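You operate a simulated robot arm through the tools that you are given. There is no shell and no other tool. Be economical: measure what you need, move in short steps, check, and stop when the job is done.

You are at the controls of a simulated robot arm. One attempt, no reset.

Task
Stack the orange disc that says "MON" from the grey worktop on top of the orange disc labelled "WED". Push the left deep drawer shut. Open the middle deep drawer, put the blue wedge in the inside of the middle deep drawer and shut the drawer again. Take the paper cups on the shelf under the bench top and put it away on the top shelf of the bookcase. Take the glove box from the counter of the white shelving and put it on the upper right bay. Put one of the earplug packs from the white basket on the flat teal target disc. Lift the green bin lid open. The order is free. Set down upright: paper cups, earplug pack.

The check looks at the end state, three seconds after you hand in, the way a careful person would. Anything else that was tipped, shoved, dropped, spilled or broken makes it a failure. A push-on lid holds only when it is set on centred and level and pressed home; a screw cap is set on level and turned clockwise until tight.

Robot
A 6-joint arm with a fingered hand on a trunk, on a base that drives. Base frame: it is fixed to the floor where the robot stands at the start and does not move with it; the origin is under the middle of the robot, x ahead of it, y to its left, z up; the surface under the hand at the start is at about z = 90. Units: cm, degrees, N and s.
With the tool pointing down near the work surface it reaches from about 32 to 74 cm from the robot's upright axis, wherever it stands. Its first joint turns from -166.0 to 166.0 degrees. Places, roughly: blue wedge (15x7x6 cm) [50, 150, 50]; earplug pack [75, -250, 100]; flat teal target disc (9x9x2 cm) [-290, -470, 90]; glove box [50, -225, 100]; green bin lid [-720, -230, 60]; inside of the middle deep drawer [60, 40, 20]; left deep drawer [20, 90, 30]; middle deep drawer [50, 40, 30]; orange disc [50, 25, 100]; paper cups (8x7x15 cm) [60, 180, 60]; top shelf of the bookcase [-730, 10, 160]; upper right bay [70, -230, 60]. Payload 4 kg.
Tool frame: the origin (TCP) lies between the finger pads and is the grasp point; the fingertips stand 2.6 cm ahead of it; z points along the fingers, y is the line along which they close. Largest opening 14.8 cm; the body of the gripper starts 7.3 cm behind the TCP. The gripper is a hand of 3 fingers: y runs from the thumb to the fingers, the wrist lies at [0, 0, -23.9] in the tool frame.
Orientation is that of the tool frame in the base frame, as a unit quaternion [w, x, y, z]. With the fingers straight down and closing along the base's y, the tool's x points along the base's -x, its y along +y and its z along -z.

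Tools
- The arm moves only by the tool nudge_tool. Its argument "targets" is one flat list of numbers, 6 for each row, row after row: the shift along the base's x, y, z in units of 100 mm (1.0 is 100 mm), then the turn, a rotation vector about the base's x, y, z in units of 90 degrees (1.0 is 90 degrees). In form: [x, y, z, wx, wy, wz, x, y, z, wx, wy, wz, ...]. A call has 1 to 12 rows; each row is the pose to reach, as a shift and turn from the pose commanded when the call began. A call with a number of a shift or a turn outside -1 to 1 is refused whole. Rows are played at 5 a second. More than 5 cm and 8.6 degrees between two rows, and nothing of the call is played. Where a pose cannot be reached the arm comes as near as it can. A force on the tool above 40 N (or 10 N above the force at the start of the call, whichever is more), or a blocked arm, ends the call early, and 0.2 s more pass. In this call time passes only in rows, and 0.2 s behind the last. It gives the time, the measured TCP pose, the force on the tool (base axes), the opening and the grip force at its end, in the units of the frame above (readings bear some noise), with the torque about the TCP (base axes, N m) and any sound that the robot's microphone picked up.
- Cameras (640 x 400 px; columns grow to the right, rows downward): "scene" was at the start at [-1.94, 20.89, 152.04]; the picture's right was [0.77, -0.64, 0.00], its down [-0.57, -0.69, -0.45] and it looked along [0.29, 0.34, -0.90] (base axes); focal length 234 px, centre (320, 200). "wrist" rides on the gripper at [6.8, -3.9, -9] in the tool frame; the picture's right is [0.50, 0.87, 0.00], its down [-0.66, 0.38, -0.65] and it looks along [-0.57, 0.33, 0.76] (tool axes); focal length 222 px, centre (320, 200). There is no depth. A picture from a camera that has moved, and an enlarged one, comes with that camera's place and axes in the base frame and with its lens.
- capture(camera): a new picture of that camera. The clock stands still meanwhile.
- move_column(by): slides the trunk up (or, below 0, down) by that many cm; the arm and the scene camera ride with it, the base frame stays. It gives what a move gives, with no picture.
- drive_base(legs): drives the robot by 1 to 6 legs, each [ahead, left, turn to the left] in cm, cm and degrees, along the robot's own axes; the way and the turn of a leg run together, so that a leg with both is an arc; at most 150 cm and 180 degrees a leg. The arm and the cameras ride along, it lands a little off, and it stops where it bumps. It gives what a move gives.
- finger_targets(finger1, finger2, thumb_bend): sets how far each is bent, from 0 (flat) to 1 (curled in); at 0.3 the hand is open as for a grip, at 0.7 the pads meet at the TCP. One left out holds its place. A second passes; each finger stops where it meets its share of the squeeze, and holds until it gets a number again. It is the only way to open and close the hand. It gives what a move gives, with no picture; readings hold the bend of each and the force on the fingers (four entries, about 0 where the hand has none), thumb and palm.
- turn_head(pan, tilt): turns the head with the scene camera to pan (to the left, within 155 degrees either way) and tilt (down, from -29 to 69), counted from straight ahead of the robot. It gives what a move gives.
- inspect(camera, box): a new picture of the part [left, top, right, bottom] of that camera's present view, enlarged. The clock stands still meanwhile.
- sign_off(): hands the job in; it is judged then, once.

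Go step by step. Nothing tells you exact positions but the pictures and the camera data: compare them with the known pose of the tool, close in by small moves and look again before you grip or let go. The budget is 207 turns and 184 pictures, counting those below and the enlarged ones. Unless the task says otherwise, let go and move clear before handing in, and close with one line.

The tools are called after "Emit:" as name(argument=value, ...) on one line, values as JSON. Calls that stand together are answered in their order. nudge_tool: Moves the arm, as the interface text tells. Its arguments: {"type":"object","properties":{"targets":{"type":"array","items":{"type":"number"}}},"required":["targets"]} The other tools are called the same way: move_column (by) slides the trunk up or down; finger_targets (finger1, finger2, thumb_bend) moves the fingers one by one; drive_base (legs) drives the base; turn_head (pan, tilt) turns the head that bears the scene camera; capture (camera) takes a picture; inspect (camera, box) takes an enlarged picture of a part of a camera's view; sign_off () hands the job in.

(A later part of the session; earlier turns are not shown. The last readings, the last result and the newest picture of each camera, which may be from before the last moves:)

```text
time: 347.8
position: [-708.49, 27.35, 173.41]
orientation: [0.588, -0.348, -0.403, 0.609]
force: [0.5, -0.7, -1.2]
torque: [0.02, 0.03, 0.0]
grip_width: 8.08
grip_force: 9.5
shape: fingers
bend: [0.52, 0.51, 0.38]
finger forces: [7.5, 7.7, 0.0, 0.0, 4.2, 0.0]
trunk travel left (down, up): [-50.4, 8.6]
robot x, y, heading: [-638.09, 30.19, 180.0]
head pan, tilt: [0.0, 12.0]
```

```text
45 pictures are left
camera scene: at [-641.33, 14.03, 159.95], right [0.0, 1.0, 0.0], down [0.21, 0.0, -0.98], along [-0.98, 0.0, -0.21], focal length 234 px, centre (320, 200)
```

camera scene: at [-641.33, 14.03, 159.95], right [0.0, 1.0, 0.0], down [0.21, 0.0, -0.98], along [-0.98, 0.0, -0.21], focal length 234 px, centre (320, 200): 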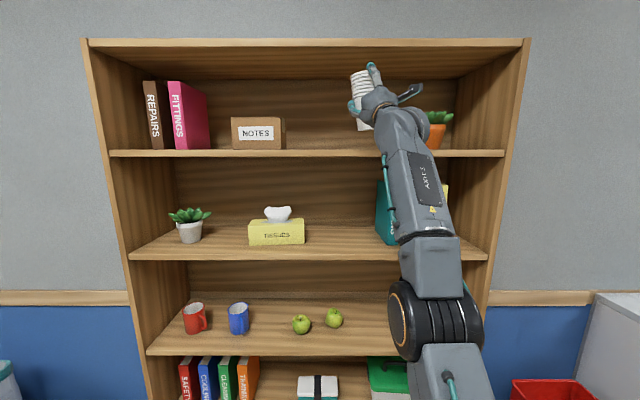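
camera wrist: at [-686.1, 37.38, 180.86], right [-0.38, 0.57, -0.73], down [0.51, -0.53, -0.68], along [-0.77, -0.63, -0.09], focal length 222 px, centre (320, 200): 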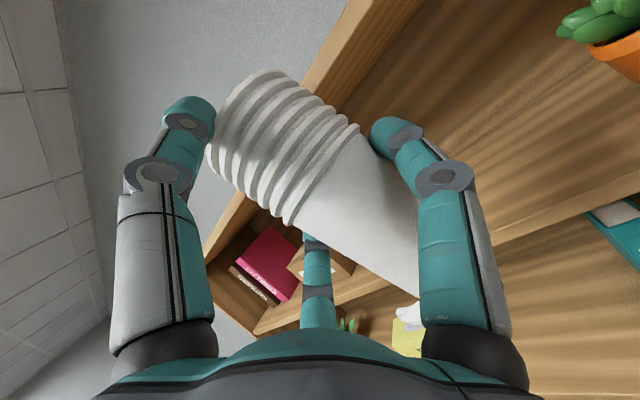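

By the numbers the stack is now upright. I'll zoom in to verify before entering the shelf.

Emit:
inspect(camera="scene", box=[310, 40, 470, 170])

Emit:
capture(camera="wrist")

```text
3.08 times, centred on (390, 105) of scene
camera zoom: at [-641.33, 14.03, 159.95], right [0.0, 1.0, 0.0], down [0.21, 0.0, -0.98], along [-0.98, 0.0, -0.21], focal length 721 px, centre (105, 492)
```

zoom: 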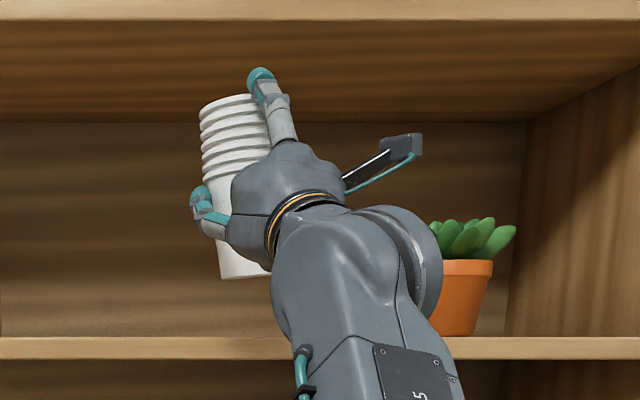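

```text
43 pictures are left
camera wrist: at [-699.16, 34.66, 173.39], right [-0.41, 0.51, -0.75], down [0.47, -0.59, -0.66], along [-0.78, -0.62, 0.0], focal length 222 px, centre (320, 200)
```

wrist: 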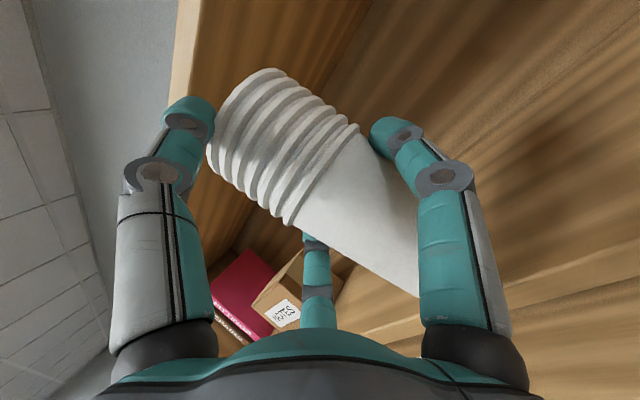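

The stack leans only a few degrees, and it will settle flat on release. The board is at z≈160 and the base at about 165.8. I'll move in 8 cm and lower.

Emit:
drive_base(legs=[[8.2, 0, 0]])

Emit:
move_column(by=-4.6)

Emit:
inspect(camera="scene", box=[290, 40, 490, 200])

```text
time: 348.8
position: [-716.86, 27.29, 173.3]
orientation: [0.587, -0.348, -0.403, 0.609]
force: [0.1, 0.2, -0.7]
torque: [0.04, -0.01, -0.01]
grip_width: 8.09
grip_force: 10.3
shape: fingers
bend: [0.52, 0.51, 0.38]
finger forces: [7.5, 7.8, 0.0, 0.1, 4.1, 0.0]
trunk travel left (down, up): [-50.4, 8.6]
robot x, y, heading: [-646.7, 30.45, -180.0]
head pan, tilt: [0.0, 12.0]
```

```text
time: 349.7
position: [-716.82, 27.27, 168.8]
orientation: [0.587, -0.349, -0.404, 0.609]
force: [-0.1, 0.4, -1.0]
torque: [0.04, -0.02, -0.01]
grip_width: 8.11
grip_force: 9.6
shape: fingers
bend: [0.52, 0.51, 0.38]
finger forces: [7.5, 7.8, 0.1, 0.0, 4.3, 0.0]
trunk travel left (down, up): [-45.8, 13.2]
robot x, y, heading: [-645.85, 29.95, -179.8]
head pan, tilt: [0.0, 12.0]
```

```text
2.50 times, centred on (390, 120) of scene
camera zoom: at [-649.51, 14.03, 155.35], right [0.0, 1.0, 0.0], down [0.21, 0.0, -0.98], along [-0.98, 0.0, -0.21], focal length 586 px, centre (145, 400)
```

zoom: 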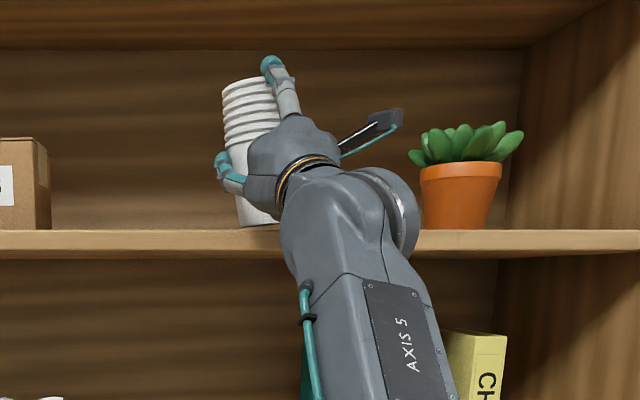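

Emit:
move_column(by=-0.6)

Emit:
move_column(by=-0.5)

Emit:
move_column(by=-0.4)

```text
time: 350.3
position: [-716.76, 27.37, 168.17]
orientation: [0.588, -0.347, -0.404, 0.609]
force: [0.7, -0.1, -1.0]
torque: [0.01, 0.01, -0.01]
grip_width: 8.11
grip_force: 9.9
shape: fingers
bend: [0.52, 0.51, 0.38]
finger forces: [7.5, 7.8, 0.0, 0.0, 4.2, 0.1]
trunk travel left (down, up): [-45.2, 13.8]
robot x, y, heading: [-646.34, 30.15, -179.8]
head pan, tilt: [0.0, 12.0]
```

```text
time: 350.8
position: [-716.63, 27.33, 167.9]
orientation: [0.588, -0.347, -0.403, 0.61]
force: [-1.6, 0.8, 7.8]
torque: [-0.13, 0.31, -0.04]
grip_width: 8.11
grip_force: 10.9
shape: fingers
bend: [0.52, 0.52, 0.36]
finger forces: [7.5, 7.8, 0.1, 0.1, 6.6, 0.0]
trunk travel left (down, up): [-44.7, 14.3]
robot x, y, heading: [-646.37, 30.37, -180.0]
head pan, tilt: [0.0, 12.0]
```

```text
time: 351.3
position: [-716.49, 27.28, 167.53]
orientation: [0.588, -0.347, -0.402, 0.61]
force: [-2.5, 0.7, 15.4]
torque: [-0.16, 0.35, 0.0]
grip_width: 8.17
grip_force: 12.6
shape: fingers
bend: [0.53, 0.53, 0.35]
finger forces: [7.7, 7.3, 0.1, 0.1, 9.3, 0.0]
trunk travel left (down, up): [-44.3, 14.7]
robot x, y, heading: [-646.23, 30.07, -180.4]
head pan, tilt: [0.0, 12.0]
```

Contact. I'll ease the pressure, then open the thumb and fingers in small steps.

Emit:
move_column(by=0.5)

Emit:
finger_targets(finger1=0.47, finger2=0.47, thumb_bend=0.32)

Emit:
finger_targets(finger1=0.38, finger2=0.38, thumb_bend=0.2)

Emit:
inspect(camera="scene", box=[290, 40, 490, 200])

Emit:
capture(camera="wrist")

```text
time: 351.9
position: [-716.69, 27.21, 167.7]
orientation: [0.588, -0.349, -0.403, 0.609]
force: [0.4, 0.2, 3.5]
torque: [-0.02, 0.04, 0.01]
grip_width: 8.16
grip_force: 11.7
shape: fingers
bend: [0.52, 0.52, 0.36]
finger forces: [8.0, 8.0, 0.1, 0.1, 6.2, 0.0]
trunk travel left (down, up): [-44.8, 14.2]
robot x, y, heading: [-646.29, 30.07, -180.0]
head pan, tilt: [0.0, 12.0]
```

```text
time: 352.9
position: [-716.79, 27.24, 167.78]
orientation: [0.588, -0.348, -0.403, 0.609]
force: [0.0, 0.3, 0.9]
torque: [-0.02, 0.01, -0.06]
grip_width: 9.76
grip_force: 0.1
shape: fingers
bend: [0.47, 0.47, 0.32]
finger forces: [0.2, 0.1, 0.1, 0.0, 0.1, 0.0]
trunk travel left (down, up): [-44.8, 14.2]
robot x, y, heading: [-646.26, 30.23, -179.8]
head pan, tilt: [0.0, 12.0]
```

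```text
time: 353.9
position: [-716.74, 27.2, 167.76]
orientation: [0.587, -0.348, -0.403, 0.609]
force: [-0.2, 0.4, 0.2]
torque: [-0.03, -0.03, 0.01]
grip_width: 12.46
grip_force: 0.1
shape: fingers
bend: [0.38, 0.38, 0.2]
finger forces: [0.1, 0.0, 0.0, 0.0, 0.0, 0.0]
trunk travel left (down, up): [-44.8, 14.2]
robot x, y, heading: [-646.36, 30.12, -180.1]
head pan, tilt: [0.0, 12.0]
```

```text
2.50 times, centred on (390, 120) of scene
camera zoom: at [-649.51, 14.03, 154.36], right [0.0, 1.0, 0.0], down [0.21, 0.0, -0.98], along [-0.98, 0.0, -0.21], focal length 586 px, centre (145, 400)
```

zoom: 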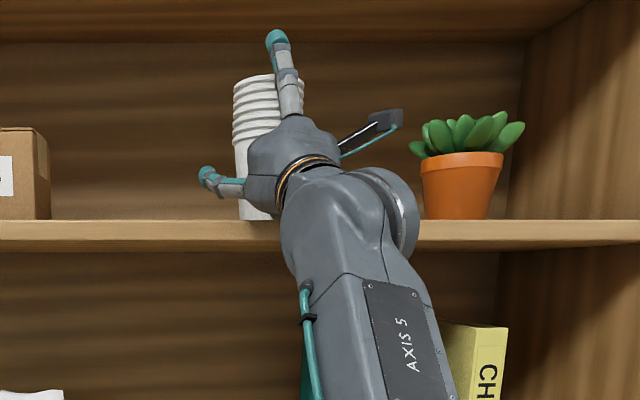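

```text
40 pictures are left
camera wrist: at [-707.4, 34.61, 167.8], right [-0.41, 0.51, -0.75], down [0.47, -0.59, -0.66], along [-0.78, -0.62, 0.0], focal length 222 px, centre (320, 200)
```

wrist: 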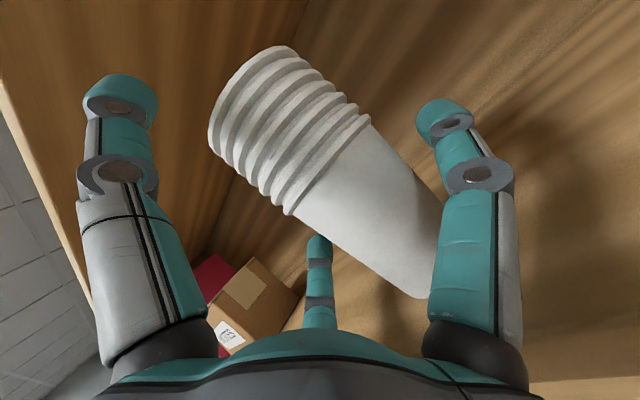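

The stack stands upright on the top shelf with the fingers clear. I'll retreat straight back.

Emit:
drive_base(legs=[[-30, 0, 0]])

Emit:
inspect(camera="scene", box=[200, 60, 480, 240])

```text
time: 355.9
position: [-686.81, 27.41, 167.81]
orientation: [0.588, -0.348, -0.404, 0.608]
force: [-0.3, -0.3, -1.2]
torque: [-0.04, 0.0, 0.0]
grip_width: 12.47
grip_force: 0.1
shape: fingers
bend: [0.38, 0.38, 0.2]
finger forces: [0.0, 0.1, 0.0, 0.0, 0.1, 0.0]
trunk travel left (down, up): [-44.8, 14.2]
robot x, y, heading: [-615.88, 30.35, 180.1]
head pan, tilt: [0.0, 12.0]
```

```text
2.22 times, centred on (340, 150) of scene
camera zoom: at [-619.55, 14.01, 154.36], right [0.0, 1.0, 0.0], down [0.21, 0.0, -0.98], along [-0.98, 0.0, -0.21], focal length 520 px, centre (276, 311)
```

zoom: 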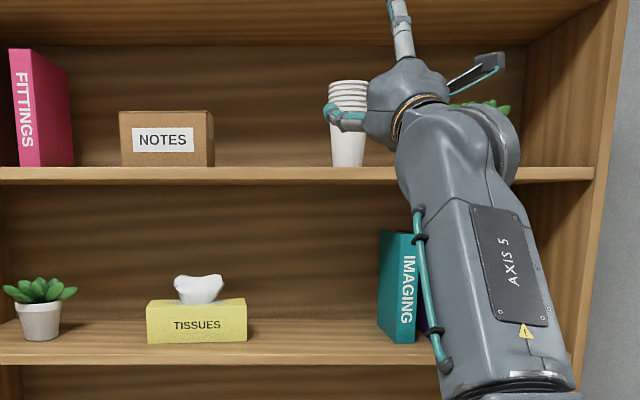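

The paper cups stand upright on the top shelf. Next is the green bin lid near [−720, −230, 60]. I'll strafe left along the wall and look.

Emit:
drive_base(legs=[[10, 0, 0], [-15, 125, 0], [0, 115, 0]])

Emit:
turn_head(pan=5, tilt=40)

Emit:
capture(camera="scene")

```text
time: 368.2
position: [-679.02, -208.94, 167.92]
orientation: [0.579, -0.341, -0.409, 0.618]
force: [-0.2, 0.0, -0.8]
torque: [0.02, -0.02, -0.04]
grip_width: 12.47
grip_force: 0.1
shape: fingers
bend: [0.38, 0.38, 0.2]
finger forces: [0.0, 0.1, 0.0, 0.0, 0.1, 0.0]
trunk travel left (down, up): [-44.8, 14.2]
robot x, y, heading: [-608.43, -203.87, -178.5]
head pan, tilt: [0.0, 12.0]
```

```text
time: 369.1
position: [-679.1, -209.02, 167.85]
orientation: [0.578, -0.342, -0.409, 0.618]
force: [1.1, 0.1, 0.4]
torque: [0.03, 0.0, -0.05]
grip_width: 12.49
grip_force: 0.1
shape: fingers
bend: [0.38, 0.38, 0.2]
finger forces: [0.0, 0.1, 0.0, 0.0, 0.0, 0.0]
trunk travel left (down, up): [-44.8, 14.2]
robot x, y, heading: [-608.64, -204.11, -178.5]
head pan, tilt: [5.0, 40.0]
```

```text
38 pictures are left
camera scene: at [-610.61, -220.95, 149.92], right [-0.12, 0.99, 0.0], down [0.64, 0.07, -0.77], along [-0.76, -0.09, -0.64], focal length 234 px, centre (320, 200)
```

scene: 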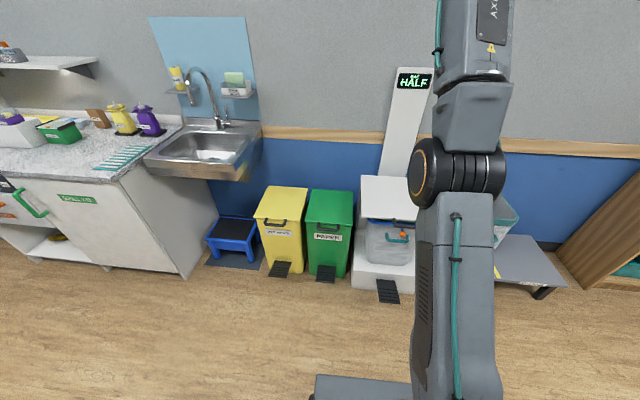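

The green bin is visible: lid hinged at the wall side, a small handle at the front edge, and a foot pedal. I'll zoom in on it.

Emit:
inspect(camera="scene", box=[240, 170, 400, 300])

```text
3.08 times, centred on (320, 235) of scene
camera zoom: at [-610.61, -220.95, 149.92], right [-0.12, 0.99, 0.0], down [0.64, 0.07, -0.77], along [-0.76, -0.09, -0.64], focal length 721 px, centre (320, 92)
```

zoom: 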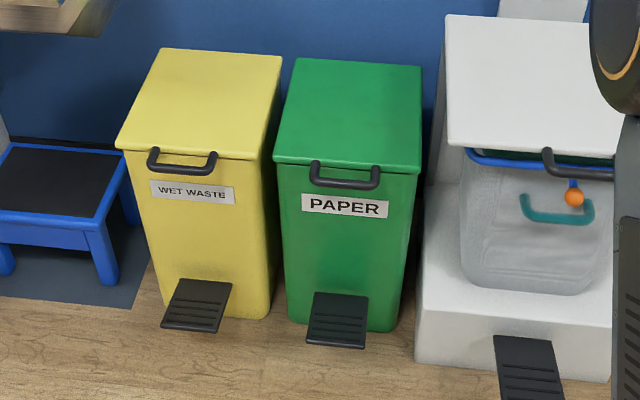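

The bin's handle bar is near [−695, −226.6, 58]; the lid is about 33 cm deep and hinged near x −728. I'll bring the hand down, level, with a closed fist, to hook under the handle.

Emit:
nudge_tool(targets=[0, -0.2, -0.12, 0, -0.07, 0, 0, -0.4, -0.24, 0, -0.14, 0, 0, -0.6, -0.36, 0, -0.21, 0, 0, -0.8, -0.48, 0, -0.28, 0, 0, -1, -0.6, 0, -0.28, 0])

Emit:
nudge_tool(targets=[0.03, -0.25, -0.25, 0, 0, 0, 0.06, -0.5, -0.5, 0, 0, 0, 0.09, -0.75, -0.75, 0, 0, 0, 0.1, -1, -1, 0, 0, 0])

Emit:
nudge_tool(targets=[0.03, -0.15, -0.25, 0, 0, 0, 0.06, -0.3, -0.5, 0, 0, 0, 0.09, -0.4, -0.75, 0, 0, 0, 0.1, -0.5, -1, 0, 0, 0])

Emit:
nudge_tool(targets=[0, 0, -0.25, 0, 0, 0, 0, 0, -0.5, 0, 0, 0, 0, 0, -0.75, 0, 0, 0, 0, 0, -1, 0, 0, 0])

Emit:
nudge_tool(targets=[0, 0, -0.25, 0, 0, 0, 0, 0, -0.5, 0, 0, 0, 0, 0, -0.75, 0, 0, 0, 0, 0, -1, 0, 0, 0])

Emit:
nudge_tool(targets=[0, 0, -0.25, 0, 0, 0, 0, 0, -0.5, 0, 0, 0, 0, 0, -0.75, 0, 0, 0, 0, 0, -1, 0, 0, 0])

Emit:
finger_targets(finger1=0.7, finger2=0.7, thumb_bend=0.7)

Emit:
move_column(by=-40)

```text
time: 370.3
position: [-676.61, -213.41, 160.63]
orientation: [-0.467, 0.463, 0.533, -0.532]
force: [0.7, -0.4, 0.5]
torque: [0.01, 0.01, 0.0]
grip_width: 12.52
grip_force: 0.0
shape: fingers
bend: [0.38, 0.38, 0.2]
finger forces: [0.0, 0.1, 0.1, 0.1, 0.1, 0.0]
out of reach, approached as far as the arm can: row 1, 2, 3, 4, 5
trunk travel left (down, up): [-44.8, 14.2]
robot x, y, heading: [-608.38, -203.99, -178.2]
head pan, tilt: [5.0, 40.0]
```

```text
time: 371.3
position: [-679.79, -216.5, 157.82]
orientation: [-0.452, 0.452, 0.547, -0.539]
force: [-0.4, 0.3, 0.0]
torque: [-0.04, 0.03, -0.05]
grip_width: 12.54
grip_force: 0.0
shape: fingers
bend: [0.38, 0.38, 0.2]
finger forces: [0.1, 0.0, 0.1, 0.1, 0.1, 0.0]
out of reach, approached as far as the arm can: row 1, 2, 3, 4
trunk travel left (down, up): [-44.8, 14.2]
robot x, y, heading: [-608.5, -204.33, -178.7]
head pan, tilt: [5.0, 40.0]
```

```text
time: 372.3
position: [-681.14, -217.66, 156.54]
orientation: [-0.446, 0.447, 0.553, -0.543]
force: [-0.9, -0.8, -0.1]
torque: [0.0, 0.04, 0.01]
grip_width: 12.51
grip_force: 0.1
shape: fingers
bend: [0.38, 0.38, 0.2]
finger forces: [0.0, 0.1, 0.1, 0.0, 0.0, 0.0]
out of reach, approached as far as the arm can: row 1, 2, 3, 4
trunk travel left (down, up): [-44.8, 14.2]
robot x, y, heading: [-608.32, -204.12, -178.2]
head pan, tilt: [5.0, 40.0]
```

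```text
time: 373.3
position: [-683.59, -217.2, 154.56]
orientation: [-0.448, 0.449, 0.551, -0.543]
force: [0.0, -0.4, 0.6]
torque: [0.03, 0.0, 0.04]
grip_width: 12.52
grip_force: 0.0
shape: fingers
bend: [0.38, 0.38, 0.2]
finger forces: [0.1, 0.1, 0.1, 0.0, 0.1, 0.1]
out of reach, approached as far as the arm can: row 1, 2, 3, 4
trunk travel left (down, up): [-44.8, 14.2]
robot x, y, heading: [-608.91, -204.11, -178.3]
head pan, tilt: [5.0, 40.0]
```

```text
time: 374.3
position: [-688.35, -217.33, 150.21]
orientation: [-0.446, 0.448, 0.552, -0.544]
force: [-0.2, -0.7, -0.2]
torque: [0.02, 0.02, 0.01]
grip_width: 12.5
grip_force: 0.0
shape: fingers
bend: [0.38, 0.38, 0.2]
finger forces: [0.0, 0.0, 0.0, 0.1, 0.0, 0.0]
out of reach, approached as far as the arm can: row 1, 2, 3, 4
trunk travel left (down, up): [-44.8, 14.2]
robot x, y, heading: [-608.63, -203.9, -178.2]
head pan, tilt: [5.0, 40.0]
```

```text
time: 375.3
position: [-690.97, -218.15, 143.42]
orientation: [-0.442, 0.442, 0.554, -0.55]
force: [-0.1, -0.5, -1.0]
torque: [-0.02, 0.08, 0.04]
grip_width: 12.51
grip_force: 0.0
shape: fingers
bend: [0.38, 0.38, 0.2]
finger forces: [0.0, 0.0, 0.0, 0.0, 0.1, 0.1]
out of reach, approached as far as the arm can: row 1, 2, 3, 4
trunk travel left (down, up): [-44.8, 14.2]
robot x, y, heading: [-608.67, -204.12, -177.9]
head pan, tilt: [5.0, 40.0]
```

```text
time: 376.3
position: [-690.71, -217.96, 143.48]
orientation: [-0.441, 0.443, 0.554, -0.55]
force: [0.1, 0.1, 0.4]
torque: [0.0, 0.01, 0.02]
grip_width: 0.03
grip_force: 0.1
shape: fingers
bend: [0.7, 0.7, 0.7]
finger forces: [0.0, 0.0, 0.1, 0.0, 0.0, 0.0]
trunk travel left (down, up): [-44.8, 14.2]
robot x, y, heading: [-608.56, -203.96, -178.4]
head pan, tilt: [5.0, 40.0]
```

```text
time: 380.2
position: [-690.83, -218.06, 103.41]
orientation: [-0.441, 0.443, 0.554, -0.55]
force: [-0.1, -0.4, -0.6]
torque: [-0.01, -0.01, 0.01]
grip_width: 0.0
grip_force: 0.1
shape: fingers
bend: [0.7, 0.7, 0.7]
finger forces: [0.0, 0.1, 0.0, 0.0, 0.0, 0.0]
trunk travel left (down, up): [-4.8, 54.2]
robot x, y, heading: [-608.84, -203.68, -178.4]
head pan, tilt: [5.0, 40.0]
```

The arm is working near a joint limit at this lateral position. I'll shift the hand to the left, where it was comfortable earlier, before going lower.

Emit:
nudge_tool(targets=[0, -0.25, 0, 0, 0, 0, 0, -0.5, 0, 0, 0, 0, 0, -0.75, 0, 0, 0, 0, 0, -1, 0, 0, 0, 0])

Emit:
nudge_tool(targets=[0, -0.25, 0, 0, 0, 0, 0, -0.5, 0, 0, 0, 0, 0, -0.75, 0, 0, 0, 0, 0, -1, 0, 0, 0, 0])

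Emit:
nudge_tool(targets=[0.25, 0, 0, 0, 0, 0, 0.5, 0, 0, 0, 0, 0, 0.75, 0, 0, 0, 0, 0, 1, 0, 0, 0, 0, 0])

Emit:
nudge_tool(targets=[0, 0, -0.25, 0, 0, 0, 0, 0, -0.5, 0, 0, 0, 0, 0, -0.75, 0, 0, 0, 0, 0, -1, 0, 0, 0])

Emit:
nudge_tool(targets=[0, 0, -0.25, 0, 0, 0, 0, 0, -0.5, 0, 0, 0, 0, 0, -0.75, 0, 0, 0, 0, 0, -1, 0, 0, 0])

```text
time: 381.2
position: [-690.29, -223.43, 101.22]
orientation: [0.431, -0.425, -0.56, 0.566]
force: [0.8, -0.2, -0.1]
torque: [0.03, 0.01, 0.0]
grip_width: 0.0
grip_force: 0.2
shape: fingers
bend: [0.7, 0.7, 0.7]
finger forces: [0.0, 0.1, 0.1, 0.1, 0.1, 0.1]
out of reach, approached as far as the arm can: row 1, 2, 3, 4
trunk travel left (down, up): [-4.8, 54.2]
robot x, y, heading: [-608.72, -203.86, -178.1]
head pan, tilt: [5.0, 40.0]
```

```text
time: 382.2
position: [-689.28, -228.55, 99.55]
orientation: [0.421, -0.406, -0.565, 0.582]
force: [0.2, -0.3, 0.5]
torque: [0.02, -0.04, -0.02]
grip_width: 0.0
grip_force: 0.0
shape: fingers
bend: [0.7, 0.7, 0.7]
finger forces: [0.1, 0.0, 0.0, 0.1, 0.0, 0.0]
out of reach, approached as far as the arm can: row 1, 2, 3, 4
trunk travel left (down, up): [-4.8, 54.2]
robot x, y, heading: [-608.51, -203.89, -178.2]
head pan, tilt: [5.0, 40.0]
```

```text
time: 383.2
position: [-679.71, -228.33, 99.27]
orientation: [0.42, -0.406, -0.566, 0.581]
force: [0.0, 0.5, 0.5]
torque: [-0.01, 0.03, 0.0]
grip_width: 0.02
grip_force: 0.0
shape: fingers
bend: [0.7, 0.7, 0.7]
finger forces: [0.0, 0.0, 0.0, 0.0, 0.0, 0.0]
trunk travel left (down, up): [-4.8, 54.2]
robot x, y, heading: [-608.9, -204.16, -178.2]
head pan, tilt: [5.0, 40.0]
```

```text
time: 384.2
position: [-679.4, -230.85, 91.1]
orientation: [0.425, -0.417, -0.564, 0.572]
force: [0.0, 0.3, 0.2]
torque: [0.0, 0.01, 0.01]
grip_width: 0.01
grip_force: 0.0
shape: fingers
bend: [0.7, 0.7, 0.7]
finger forces: [0.1, 0.0, 0.1, 0.0, 0.0, 0.0]
out of reach, approached as far as the arm can: row 1, 2, 3, 4
trunk travel left (down, up): [-4.8, 54.2]
robot x, y, heading: [-608.8, -203.98, -178.3]
head pan, tilt: [5.0, 40.0]
```

```text
time: 385.2
position: [-679.18, -234.94, 83.91]
orientation: [0.425, -0.423, -0.565, 0.567]
force: [-0.9, 0.2, 0.2]
torque: [0.03, 0.01, -0.02]
grip_width: 0.01
grip_force: 0.0
shape: fingers
bend: [0.7, 0.7, 0.7]
finger forces: [0.0, 0.0, 0.0, 0.1, 0.0, 0.1]
out of reach, approached as far as the arm can: row 1, 2, 3, 4
trunk travel left (down, up): [-4.8, 54.2]
robot x, y, heading: [-609.04, -203.73, -178.4]
head pan, tilt: [5.0, 40.0]
```

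It's descending as the lateral offset grows. I'll continue down.

Emit:
nudge_tool(targets=[0, -0.05, -0.25, 0, 0, 0, 0, -0.1, -0.5, 0, 0, 0, 0, -0.15, -0.75, 0, 0, 0, 0, -0.2, -1, 0, 0, 0])

Emit:
nudge_tool(targets=[0, 0, -0.25, 0, 0, 0, 0, 0, -0.5, 0, 0, 0, 0, 0, -0.75, 0, 0, 0, 0, 0, -1, 0, 0, 0])

Emit:
nudge_tool(targets=[0, 0, -0.25, 0, 0, 0, 0, 0, -0.5, 0, 0, 0, 0, 0, -0.75, 0, 0, 0, 0, 0, -1, 0, 0, 0])

Emit:
capture(camera="scene")

```text
time: 386.2
position: [-679.7, -240.61, 76.14]
orientation: [0.426, -0.423, -0.565, 0.567]
force: [0.7, -0.5, -0.8]
torque: [-0.02, -0.04, 0.03]
grip_width: 0.02
grip_force: 0.1
shape: fingers
bend: [0.7, 0.7, 0.7]
finger forces: [0.1, 0.0, 0.0, 0.1, 0.0, 0.1]
out of reach, approached as far as the arm can: row 1, 2, 3, 4
trunk travel left (down, up): [-4.8, 54.2]
robot x, y, heading: [-608.94, -204.11, -178.1]
head pan, tilt: [5.0, 40.0]
```

```text
time: 387.2
position: [-679.65, -245.13, 68.87]
orientation: [-0.427, 0.423, 0.566, -0.564]
force: [0.0, 1.3, 0.6]
torque: [0.0, -0.02, 0.0]
grip_width: 0.02
grip_force: 0.1
shape: fingers
bend: [0.7, 0.7, 0.7]
finger forces: [0.0, 0.1, 0.0, 0.0, 0.0, 0.0]
out of reach, approached as far as the arm can: row 1, 2, 3, 4
trunk travel left (down, up): [-4.8, 54.2]
robot x, y, heading: [-609.05, -204.32, -178.6]
head pan, tilt: [5.0, 40.0]
```

```text
time: 388.2
position: [-680.22, -249.44, 61.12]
orientation: [0.427, -0.423, -0.564, 0.567]
force: [0.4, -0.1, -0.5]
torque: [-0.02, -0.03, 0.02]
grip_width: 0.0
grip_force: 0.0
shape: fingers
bend: [0.7, 0.7, 0.7]
finger forces: [0.0, 0.0, 0.0, 0.1, 0.0, 0.0]
out of reach, approached as far as the arm can: row 1, 2, 3, 4
trunk travel left (down, up): [-4.8, 54.2]
robot x, y, heading: [-608.58, -203.71, -178.3]
head pan, tilt: [5.0, 40.0]
```

```text
36 pictures are left
camera scene: at [-610.59, -220.94, 109.92], right [-0.12, 0.99, 0.0], down [0.64, 0.07, -0.77], along [-0.76, -0.09, -0.64], focal length 234 px, centre (320, 200)
```

scene: 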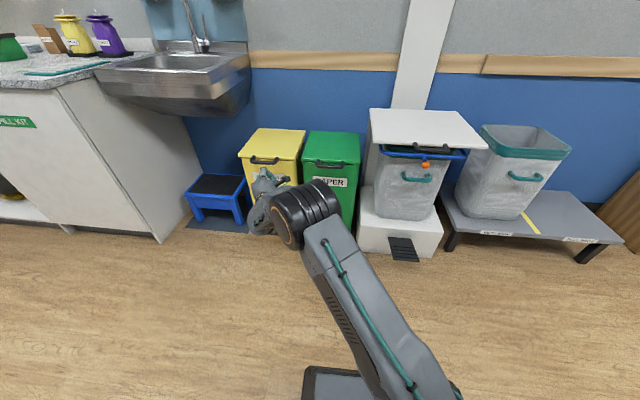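

The hand is at z 61, and the last trunk travel brings it to about 56, just under the handle bar (z≈59.7). I'll align sideways and move the fist under the bar.

Emit:
move_column(by=-4.8)

Emit:
drive_base(legs=[[0, -22.5, 0], [10, 0, 0]])

Emit:
capture(camera="wrist")

Emit:
inspect(camera="scene", box=[220, 110, 420, 260])

```text
time: 389.1
position: [-680.09, -249.48, 56.32]
orientation: [0.427, -0.422, -0.565, 0.566]
force: [-0.6, 0.1, -0.2]
torque: [-0.01, -0.01, 0.0]
grip_width: 0.01
grip_force: 0.1
shape: fingers
bend: [0.7, 0.7, 0.7]
finger forces: [0.1, 0.0, 0.0, 0.0, 0.0, 0.0]
trunk travel left (down, up): [0.0, 59.0]
robot x, y, heading: [-608.76, -203.93, -178.6]
head pan, tilt: [5.0, 40.0]
```

```text
time: 391.5
position: [-690.8, -227.12, 56.41]
orientation: [0.426, -0.422, -0.566, 0.567]
force: [0.5, -0.5, 0.0]
torque: [0.01, -0.01, -0.02]
grip_width: 0.01
grip_force: 0.1
shape: fingers
bend: [0.7, 0.7, 0.7]
finger forces: [0.1, 0.1, 0.0, 0.0, 0.0, 0.1]
trunk travel left (down, up): [0.0, 59.0]
robot x, y, heading: [-619.39, -181.38, -178.4]
head pan, tilt: [5.0, 40.0]
```

```text
35 pictures are left
camera wrist: at [-684.02, -218.08, 60.25], right [-0.14, 0.48, -0.86], down [0.81, -0.44, -0.38], along [-0.57, -0.76, -0.33], focal length 222 px, centre (320, 200)
```

wrist: 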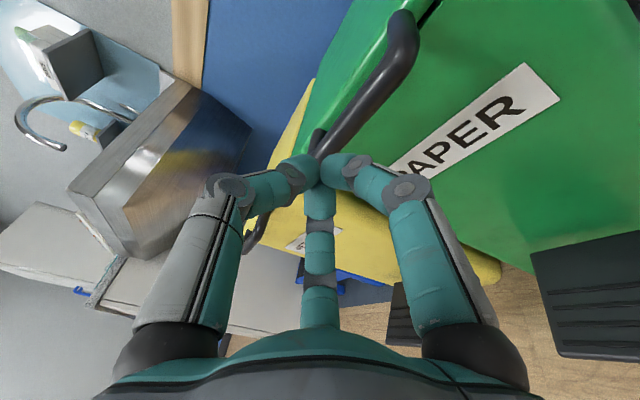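

```text
2.67 times, centred on (320, 185) of scene
camera zoom: at [-621.37, -198.43, 105.11], right [-0.12, 0.99, 0.0], down [0.64, 0.08, -0.77], along [-0.76, -0.09, -0.64], focal length 625 px, centre (320, 240)
```

zoom: 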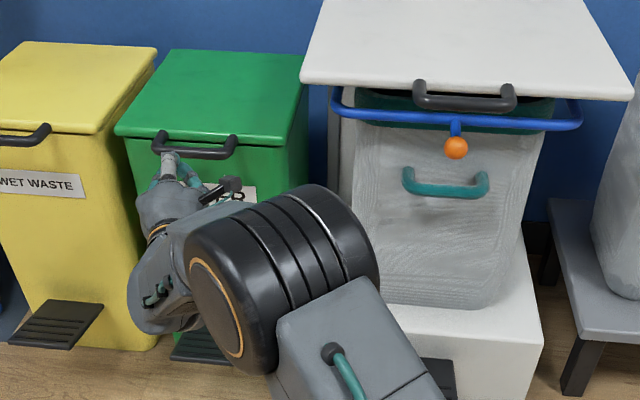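

The fist sits under the left end of the bar. A real grip will be safer, so I'll back off a little, open the hand, raise it to bar height, centre it on the handle, and move in.

Emit:
drive_base(legs=[[-7, 0, 0]])

Emit:
finger_targets(finger1=0.46, finger2=0.46, thumb_bend=0.46)

Emit:
move_column(by=3.2)

Emit:
drive_base(legs=[[9.3, -3, 0]])

Emit:
capture(camera="wrist")

```text
time: 392.6
position: [-683.84, -226.96, 56.25]
orientation: [0.426, -0.422, -0.566, 0.566]
force: [0.9, -0.1, -0.6]
torque: [0.02, 0.0, 0.01]
grip_width: 0.01
grip_force: 0.0
shape: fingers
bend: [0.7, 0.7, 0.7]
finger forces: [0.1, 0.0, 0.0, 0.0, 0.0, 0.0]
trunk travel left (down, up): [0.0, 59.0]
robot x, y, heading: [-612.65, -180.98, -178.2]
head pan, tilt: [5.0, 40.0]
```

```text
time: 393.6
position: [-683.68, -226.95, 56.21]
orientation: [0.424, -0.421, -0.566, 0.567]
force: [0.1, -0.6, -0.4]
torque: [0.0, 0.01, 0.04]
grip_width: 7.48
grip_force: 0.1
shape: fingers
bend: [0.46, 0.46, 0.46]
finger forces: [0.0, 0.1, 0.0, 0.0, 0.0, 0.1]
trunk travel left (down, up): [0.0, 59.0]
robot x, y, heading: [-612.55, -181.39, -177.8]
head pan, tilt: [5.0, 40.0]
```

```text
time: 394.3
position: [-683.76, -227.02, 59.53]
orientation: [0.425, -0.422, -0.566, 0.567]
force: [0.3, -0.6, 0.0]
torque: [-0.01, -0.04, 0.0]
grip_width: 7.46
grip_force: 0.2
shape: fingers
bend: [0.46, 0.46, 0.46]
finger forces: [0.0, 0.0, 0.0, 0.1, 0.0, 0.1]
trunk travel left (down, up): [-3.2, 55.8]
robot x, y, heading: [-612.68, -181.01, -177.9]
head pan, tilt: [5.0, 40.0]
```

```text
time: 395.5
position: [-693.29, -224.23, 59.49]
orientation: [-0.425, 0.422, 0.566, -0.566]
force: [-0.4, 0.8, 0.0]
torque: [0.0, 0.04, -0.02]
grip_width: 7.48
grip_force: 0.0
shape: fingers
bend: [0.46, 0.46, 0.46]
finger forces: [0.1, 0.0, 0.0, 0.0, 0.0, 0.1]
trunk travel left (down, up): [-3.2, 55.8]
robot x, y, heading: [-622.33, -178.88, -178.2]
head pan, tilt: [5.0, 40.0]
```

```text
33 pictures are left
camera wrist: at [-686.58, -215.24, 63.45], right [-0.15, 0.48, -0.86], down [0.81, -0.44, -0.38], along [-0.57, -0.76, -0.33], focal length 222 px, centre (320, 200)
```

wrist: 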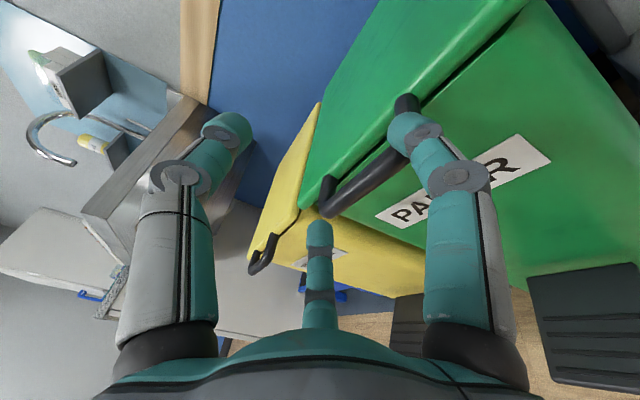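

The bar lies between the thumb above and the fingers below. I'll close on it.

Emit:
finger_targets(finger1=0.72, finger2=0.72, thumb_bend=0.72)

Emit:
capture(camera="wrist")

```text
time: 396.5
position: [-693.34, -224.17, 59.48]
orientation: [-0.425, 0.421, 0.567, -0.566]
force: [-1.2, 1.0, 0.5]
torque: [0.0, 0.0, -0.02]
grip_width: 0.0
grip_force: 0.1
shape: fingers
bend: [0.71, 0.71, 0.71]
finger forces: [0.0, 0.0, 0.0, 0.0, 0.0, 0.1]
trunk travel left (down, up): [-3.2, 55.8]
robot x, y, heading: [-621.82, -178.6, -178.3]
head pan, tilt: [5.0, 40.0]
```

```text
32 pictures are left
camera wrist: at [-686.58, -215.24, 63.45], right [-0.15, 0.48, -0.86], down [0.81, -0.44, -0.38], along [-0.57, -0.76, -0.33], focal length 222 px, centre (320, 200)
```

wrist: 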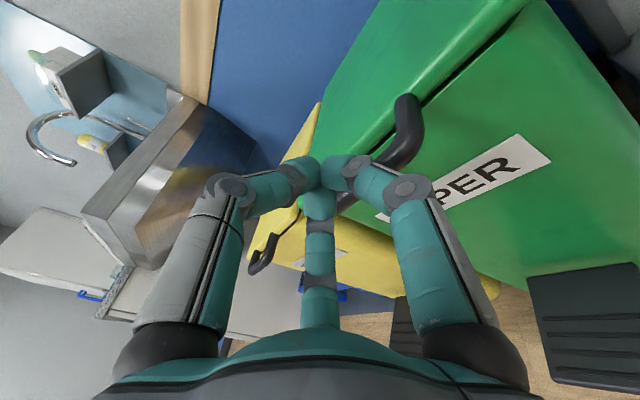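

The bar wasn't caught: it sits lower and farther in, at about x −697, z 57. I'll open, lower 2.5 cm, advance, and close again.

Emit:
drive_base(legs=[[-5, 0, 0]])

Emit:
finger_targets(finger1=0.46, finger2=0.46, thumb_bend=0.46)

Emit:
move_column(by=-2.4)

Emit:
drive_base(legs=[[7.8, 0, 0]])

Emit:
finger_targets(finger1=0.72, finger2=0.72, thumb_bend=0.72)

Emit:
capture(camera="wrist")

```text
time: 397.4
position: [-688.33, -223.89, 59.57]
orientation: [-0.425, 0.422, 0.566, -0.566]
force: [-0.1, -0.6, 0.0]
torque: [-0.01, 0.03, 0.01]
grip_width: 0.0
grip_force: 0.1
shape: fingers
bend: [0.71, 0.71, 0.71]
finger forces: [0.1, 0.1, 0.0, 0.0, 0.1, 0.0]
trunk travel left (down, up): [-3.2, 55.8]
robot x, y, heading: [-617.14, -178.13, -178.2]
head pan, tilt: [5.0, 40.0]
```

```text
time: 398.4
position: [-688.34, -223.99, 59.54]
orientation: [0.425, -0.422, -0.566, 0.566]
force: [-0.1, 0.1, -0.3]
torque: [0.01, -0.03, -0.03]
grip_width: 7.47
grip_force: 0.1
shape: fingers
bend: [0.46, 0.46, 0.46]
finger forces: [0.1, 0.0, 0.0, 0.0, 0.0, 0.1]
trunk travel left (down, up): [-3.2, 55.8]
robot x, y, heading: [-616.91, -178.13, -178.2]
head pan, tilt: [5.0, 40.0]
```

```text
time: 399.1
position: [-688.22, -224.05, 57.07]
orientation: [0.425, -0.422, -0.566, 0.567]
force: [-1.2, -1.0, 0.0]
torque: [0.03, -0.01, -0.02]
grip_width: 7.49
grip_force: 0.1
shape: fingers
bend: [0.46, 0.46, 0.46]
finger forces: [0.0, 0.1, 0.1, 0.1, 0.1, 0.0]
trunk travel left (down, up): [-0.8, 58.2]
robot x, y, heading: [-616.9, -178.25, -178.5]
head pan, tilt: [5.0, 40.0]
```

```text
time: 400.1
position: [-696.06, -224.2, 57.07]
orientation: [0.425, -0.422, -0.566, 0.566]
force: [-0.5, 0.0, -0.4]
torque: [-0.04, -0.03, 0.0]
grip_width: 7.64
grip_force: 0.7
shape: fingers
bend: [0.45, 0.46, 0.46]
finger forces: [0.4, 0.2, 0.0, 0.0, 0.0, 0.1]
trunk travel left (down, up): [-0.8, 58.2]
robot x, y, heading: [-624.61, -178.51, -178.3]
head pan, tilt: [5.0, 40.0]
```

```text
time: 401.1
position: [-696.17, -224.34, 57.16]
orientation: [0.425, -0.421, -0.566, 0.567]
force: [-1.9, -2.0, -0.3]
torque: [0.04, -0.02, 0.05]
grip_width: 1.64
grip_force: 9.8
shape: fingers
bend: [0.65, 0.65, 0.66]
finger forces: [5.6, 5.2, 0.0, 0.0, 9.5, 0.0]
trunk travel left (down, up): [-0.8, 58.2]
robot x, y, heading: [-625.0, -178.94, -178.4]
head pan, tilt: [5.0, 40.0]
```

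```text
31 pictures are left
camera wrist: at [-689.29, -215.34, 61.03], right [-0.15, 0.48, -0.86], down [0.81, -0.44, -0.38], along [-0.57, -0.76, -0.33], focal length 222 px, centre (320, 200)
```

wrist: 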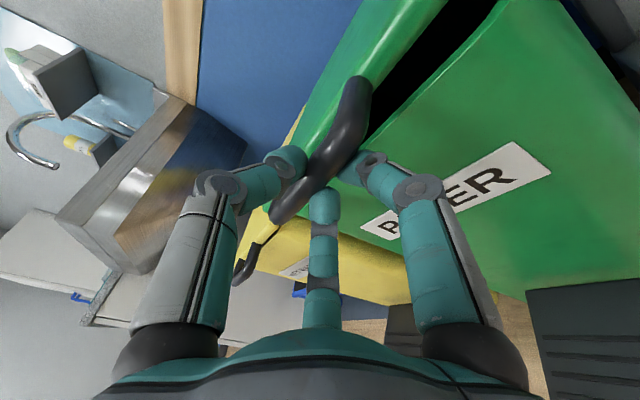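

The bar is firmly gripped and the lid already gapes slightly. I'll follow the lid's arc with alternating trunk and base moves, about 30° first.

Emit:
move_column(by=6)

Emit:
move_column(by=6.4)

Emit:
drive_base(legs=[[1.2, 0, 0]])

Emit:
move_column(by=4)

Emit:
drive_base(legs=[[1.4, 0, 0]])

Emit:
move_column(by=3.7)

Emit:
drive_base(legs=[[1.6, 0, 0]])

Emit:
capture(camera="scene")

```text
time: 402.1
position: [-696.13, -224.24, 63.24]
orientation: [0.425, -0.421, -0.566, 0.567]
force: [7.1, 0.6, 0.7]
torque: [-0.02, 0.06, -0.02]
grip_width: 0.25
grip_force: 6.0
shape: fingers
bend: [0.71, 0.72, 0.69]
finger forces: [4.8, 0.1, 0.1, 0.0, 7.0, 0.1]
trunk travel left (down, up): [-6.8, 52.2]
robot x, y, heading: [-624.64, -178.51, -177.8]
head pan, tilt: [5.0, 40.0]
```

```text
time: 403.2
position: [-696.05, -224.28, 69.57]
orientation: [0.426, -0.422, -0.565, 0.566]
force: [-0.4, 0.4, -0.1]
torque: [-0.06, 0.04, -0.03]
grip_width: 0.02
grip_force: 0.0
shape: fingers
bend: [0.71, 0.72, 0.7]
finger forces: [0.1, 0.0, 0.0, 0.0, 0.1, 0.0]
trunk travel left (down, up): [-13.2, 45.8]
robot x, y, heading: [-624.79, -178.42, -178.1]
head pan, tilt: [5.0, 40.0]
```

```text
time: 403.9
position: [-697.33, -224.36, 69.45]
orientation: [0.425, -0.422, -0.565, 0.567]
force: [0.1, 0.3, 0.4]
torque: [0.0, 0.0, -0.02]
grip_width: 0.0
grip_force: 0.0
shape: fingers
bend: [0.71, 0.72, 0.7]
finger forces: [0.0, 0.0, 0.0, 0.0, 0.0, 0.0]
trunk travel left (down, up): [-13.2, 45.8]
robot x, y, heading: [-625.95, -178.37, -178.0]
head pan, tilt: [5.0, 40.0]
```

```text
time: 404.8
position: [-697.18, -224.33, 73.58]
orientation: [0.424, -0.421, -0.566, 0.567]
force: [-1.4, -0.4, -0.3]
torque: [0.03, -0.01, 0.0]
grip_width: 0.0
grip_force: 0.1
shape: fingers
bend: [0.71, 0.72, 0.7]
finger forces: [0.0, 0.0, 0.1, 0.0, 0.0, 0.0]
trunk travel left (down, up): [-17.2, 41.8]
robot x, y, heading: [-626.1, -178.77, -178.0]
head pan, tilt: [5.0, 40.0]
```

```text
time: 405.5
position: [-698.7, -224.47, 73.68]
orientation: [0.425, -0.422, -0.566, 0.567]
force: [-0.3, -0.1, 0.7]
torque: [-0.01, -0.01, 0.0]
grip_width: 0.0
grip_force: 0.1
shape: fingers
bend: [0.71, 0.72, 0.7]
finger forces: [0.0, 0.0, 0.0, 0.0, 0.1, 0.1]
trunk travel left (down, up): [-17.2, 41.8]
robot x, y, heading: [-627.52, -178.4, -178.1]
head pan, tilt: [5.0, 40.0]
```

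```text
time: 406.3
position: [-698.63, -224.53, 77.08]
orientation: [-0.425, 0.422, 0.567, -0.566]
force: [-0.4, -0.2, -0.1]
torque: [0.02, 0.02, -0.02]
grip_width: 0.0
grip_force: 0.1
shape: fingers
bend: [0.71, 0.72, 0.7]
finger forces: [0.0, 0.0, 0.1, 0.1, 0.0, 0.1]
trunk travel left (down, up): [-20.9, 38.1]
robot x, y, heading: [-627.39, -178.38, -177.9]
head pan, tilt: [5.0, 40.0]
```

```text
time: 407.1
position: [-700.29, -224.44, 77.36]
orientation: [0.425, -0.421, -0.567, 0.567]
force: [0.3, 0.1, -0.5]
torque: [-0.01, 0.0, 0.0]
grip_width: 0.0
grip_force: 0.1
shape: fingers
bend: [0.71, 0.72, 0.7]
finger forces: [0.1, 0.0, 0.1, 0.0, 0.1, 0.0]
trunk travel left (down, up): [-20.9, 38.1]
robot x, y, heading: [-629.17, -178.46, -178.2]
head pan, tilt: [5.0, 40.0]
```

```text
30 pictures are left
camera scene: at [-630.91, -195.7, 126.01], right [-0.12, 0.99, 0.0], down [0.64, 0.08, -0.77], along [-0.76, -0.09, -0.64], focal length 234 px, centre (320, 200)
```

scene: 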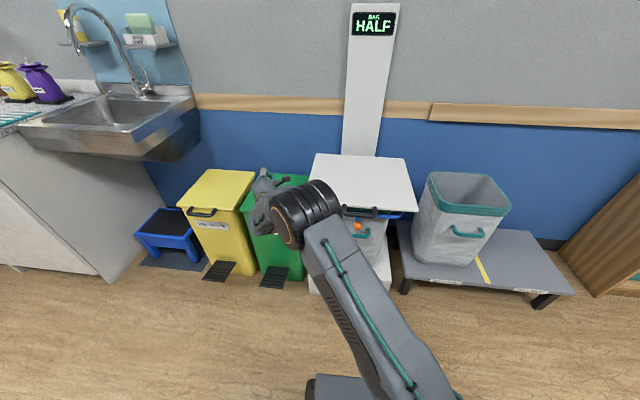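

The bar slipped off the fingertips and the lid fell back. I'll redo it with a deeper grip so the fingers close around and behind the bar.

Emit:
drive_base(legs=[[-12, 0, 0]])

Emit:
finger_targets(finger1=0.42, finger2=0.42, thumb_bend=0.42)

Emit:
move_column(by=-20.5)

Emit:
drive_base(legs=[[9.6, 0, 0]])

Emit:
finger_targets(finger1=0.75, finger2=0.75, thumb_bend=0.75)

Emit:
capture(camera="wrist")

```text
time: 408.4
position: [-688.04, -224.18, 77.18]
orientation: [0.424, -0.42, -0.567, 0.568]
force: [-0.1, -0.5, -0.1]
torque: [-0.01, 0.0, -0.01]
grip_width: 0.02
grip_force: 0.0
shape: fingers
bend: [0.71, 0.72, 0.7]
finger forces: [0.0, 0.0, 0.1, 0.0, 0.0, 0.0]
trunk travel left (down, up): [-20.9, 38.1]
robot x, y, heading: [-617.06, -178.38, -177.8]
head pan, tilt: [5.0, 40.0]
```

```text
time: 409.4
position: [-688.14, -224.33, 77.27]
orientation: [0.424, -0.421, -0.567, 0.568]
force: [-0.9, 0.1, 0.4]
torque: [0.0, -0.01, 0.01]
grip_width: 8.8
grip_force: 0.0
shape: fingers
bend: [0.42, 0.42, 0.42]
finger forces: [0.0, 0.1, 0.0, 0.0, 0.0, 0.0]
trunk travel left (down, up): [-20.9, 38.1]
robot x, y, heading: [-617.23, -178.54, -177.8]
head pan, tilt: [5.0, 40.0]
```

```text
time: 411.6
position: [-688.05, -224.2, 56.73]
orientation: [0.424, -0.42, -0.567, 0.568]
force: [0.3, -0.7, 0.1]
torque: [0.01, 0.01, 0.0]
grip_width: 8.8
grip_force: 0.0
shape: fingers
bend: [0.42, 0.42, 0.42]
finger forces: [0.0, 0.0, 0.0, 0.0, 0.0, 0.1]
trunk travel left (down, up): [-0.4, 58.6]
robot x, y, heading: [-617.21, -178.31, -177.9]
head pan, tilt: [5.0, 40.0]
```

```text
time: 412.7
position: [-697.4, -224.73, 56.73]
orientation: [0.424, -0.42, -0.567, 0.567]
force: [0.1, -0.2, -0.9]
torque: [0.02, 0.01, 0.02]
grip_width: 8.79
grip_force: 0.6
shape: fingers
bend: [0.42, 0.42, 0.42]
finger forces: [0.1, 0.6, 0.0, 0.0, 0.0, 0.0]
trunk travel left (down, up): [-0.4, 58.6]
robot x, y, heading: [-626.19, -178.32, -178.0]
head pan, tilt: [5.0, 40.0]
```

```text
time: 413.7
position: [-697.46, -224.67, 56.73]
orientation: [0.424, -0.42, -0.567, 0.567]
force: [-13.9, -5.5, -0.1]
torque: [0.02, 0.0, 0.06]
grip_width: 0.64
grip_force: 12.8
shape: fingers
bend: [0.72, 0.66, 0.67]
finger forces: [7.8, 7.4, 0.0, 0.0, 10.6, 0.1]
trunk travel left (down, up): [-0.4, 58.6]
robot x, y, heading: [-626.6, -178.31, -177.9]
head pan, tilt: [5.0, 40.0]
```

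```text
29 pictures are left
camera wrist: at [-690.68, -215.7, 60.58], right [-0.15, 0.48, -0.86], down [0.81, -0.44, -0.38], along [-0.56, -0.76, -0.33], focal length 222 px, centre (320, 200)
```

wrist: 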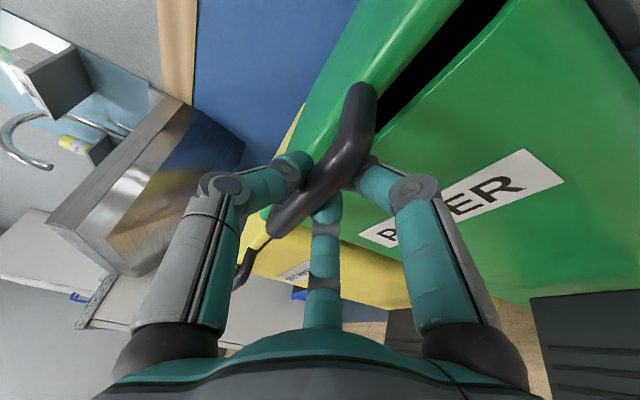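

Now the bar is caged in the hand with the fingertips beyond it. I'll lift in smaller steps.

Emit:
move_column(by=4)

Emit:
move_column(by=4)

Emit:
drive_base(legs=[[0.6, 0, 0]])

Emit:
move_column(by=4)

Emit:
capture(camera="wrist")

```text
time: 414.5
position: [-697.42, -224.68, 60.55]
orientation: [-0.423, 0.421, 0.568, -0.567]
force: [-18.5, -5.5, -0.6]
torque: [0.06, -0.15, 0.04]
grip_width: 0.69
grip_force: 13.0
shape: fingers
bend: [0.72, 0.66, 0.67]
finger forces: [7.1, 6.9, 0.1, 0.0, 12.0, 0.0]
trunk travel left (down, up): [-4.4, 54.6]
robot x, y, heading: [-626.11, -178.74, -177.9]
head pan, tilt: [5.0, 40.0]
```

```text
time: 415.3
position: [-697.31, -224.67, 64.58]
orientation: [-0.423, 0.42, 0.568, -0.568]
force: [-16.4, -2.7, -6.4]
torque: [0.05, -0.21, 0.01]
grip_width: 0.67
grip_force: 12.1
shape: fingers
bend: [0.72, 0.71, 0.68]
finger forces: [6.2, 6.5, 0.1, 0.0, 12.0, 0.0]
trunk travel left (down, up): [-8.4, 50.6]
robot x, y, heading: [-626.18, -178.29, -178.1]
head pan, tilt: [5.0, 40.0]
```

```text
time: 416.1
position: [-698.1, -224.61, 64.59]
orientation: [0.423, -0.421, -0.567, 0.568]
force: [-16.6, -1.2, -5.9]
torque: [0.08, -0.22, -0.03]
grip_width: 0.7
grip_force: 12.3
shape: fingers
bend: [0.72, 0.71, 0.68]
finger forces: [6.3, 6.5, 0.1, 0.1, 12.0, 0.0]
trunk travel left (down, up): [-8.4, 50.6]
robot x, y, heading: [-627.01, -179.09, -178.0]
head pan, tilt: [5.0, 40.0]
```

```text
time: 416.9
position: [-698.13, -224.65, 68.55]
orientation: [-0.424, 0.421, 0.567, -0.567]
force: [-14.8, -2.4, -7.2]
torque: [0.03, -0.2, -0.07]
grip_width: 0.67
grip_force: 12.6
shape: fingers
bend: [0.72, 0.71, 0.68]
finger forces: [6.5, 6.9, 0.0, 0.1, 11.9, 0.1]
trunk travel left (down, up): [-12.4, 46.6]
robot x, y, heading: [-626.92, -178.27, -178.2]
head pan, tilt: [5.0, 40.0]
```

```text
28 pictures are left
camera wrist: at [-691.34, -215.68, 72.49], right [-0.15, 0.48, -0.86], down [0.81, -0.44, -0.38], along [-0.56, -0.76, -0.33], focal length 222 px, centre (320, 200)
```

wrist: 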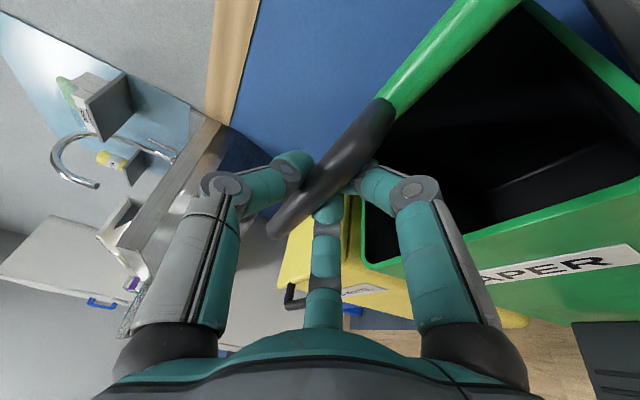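

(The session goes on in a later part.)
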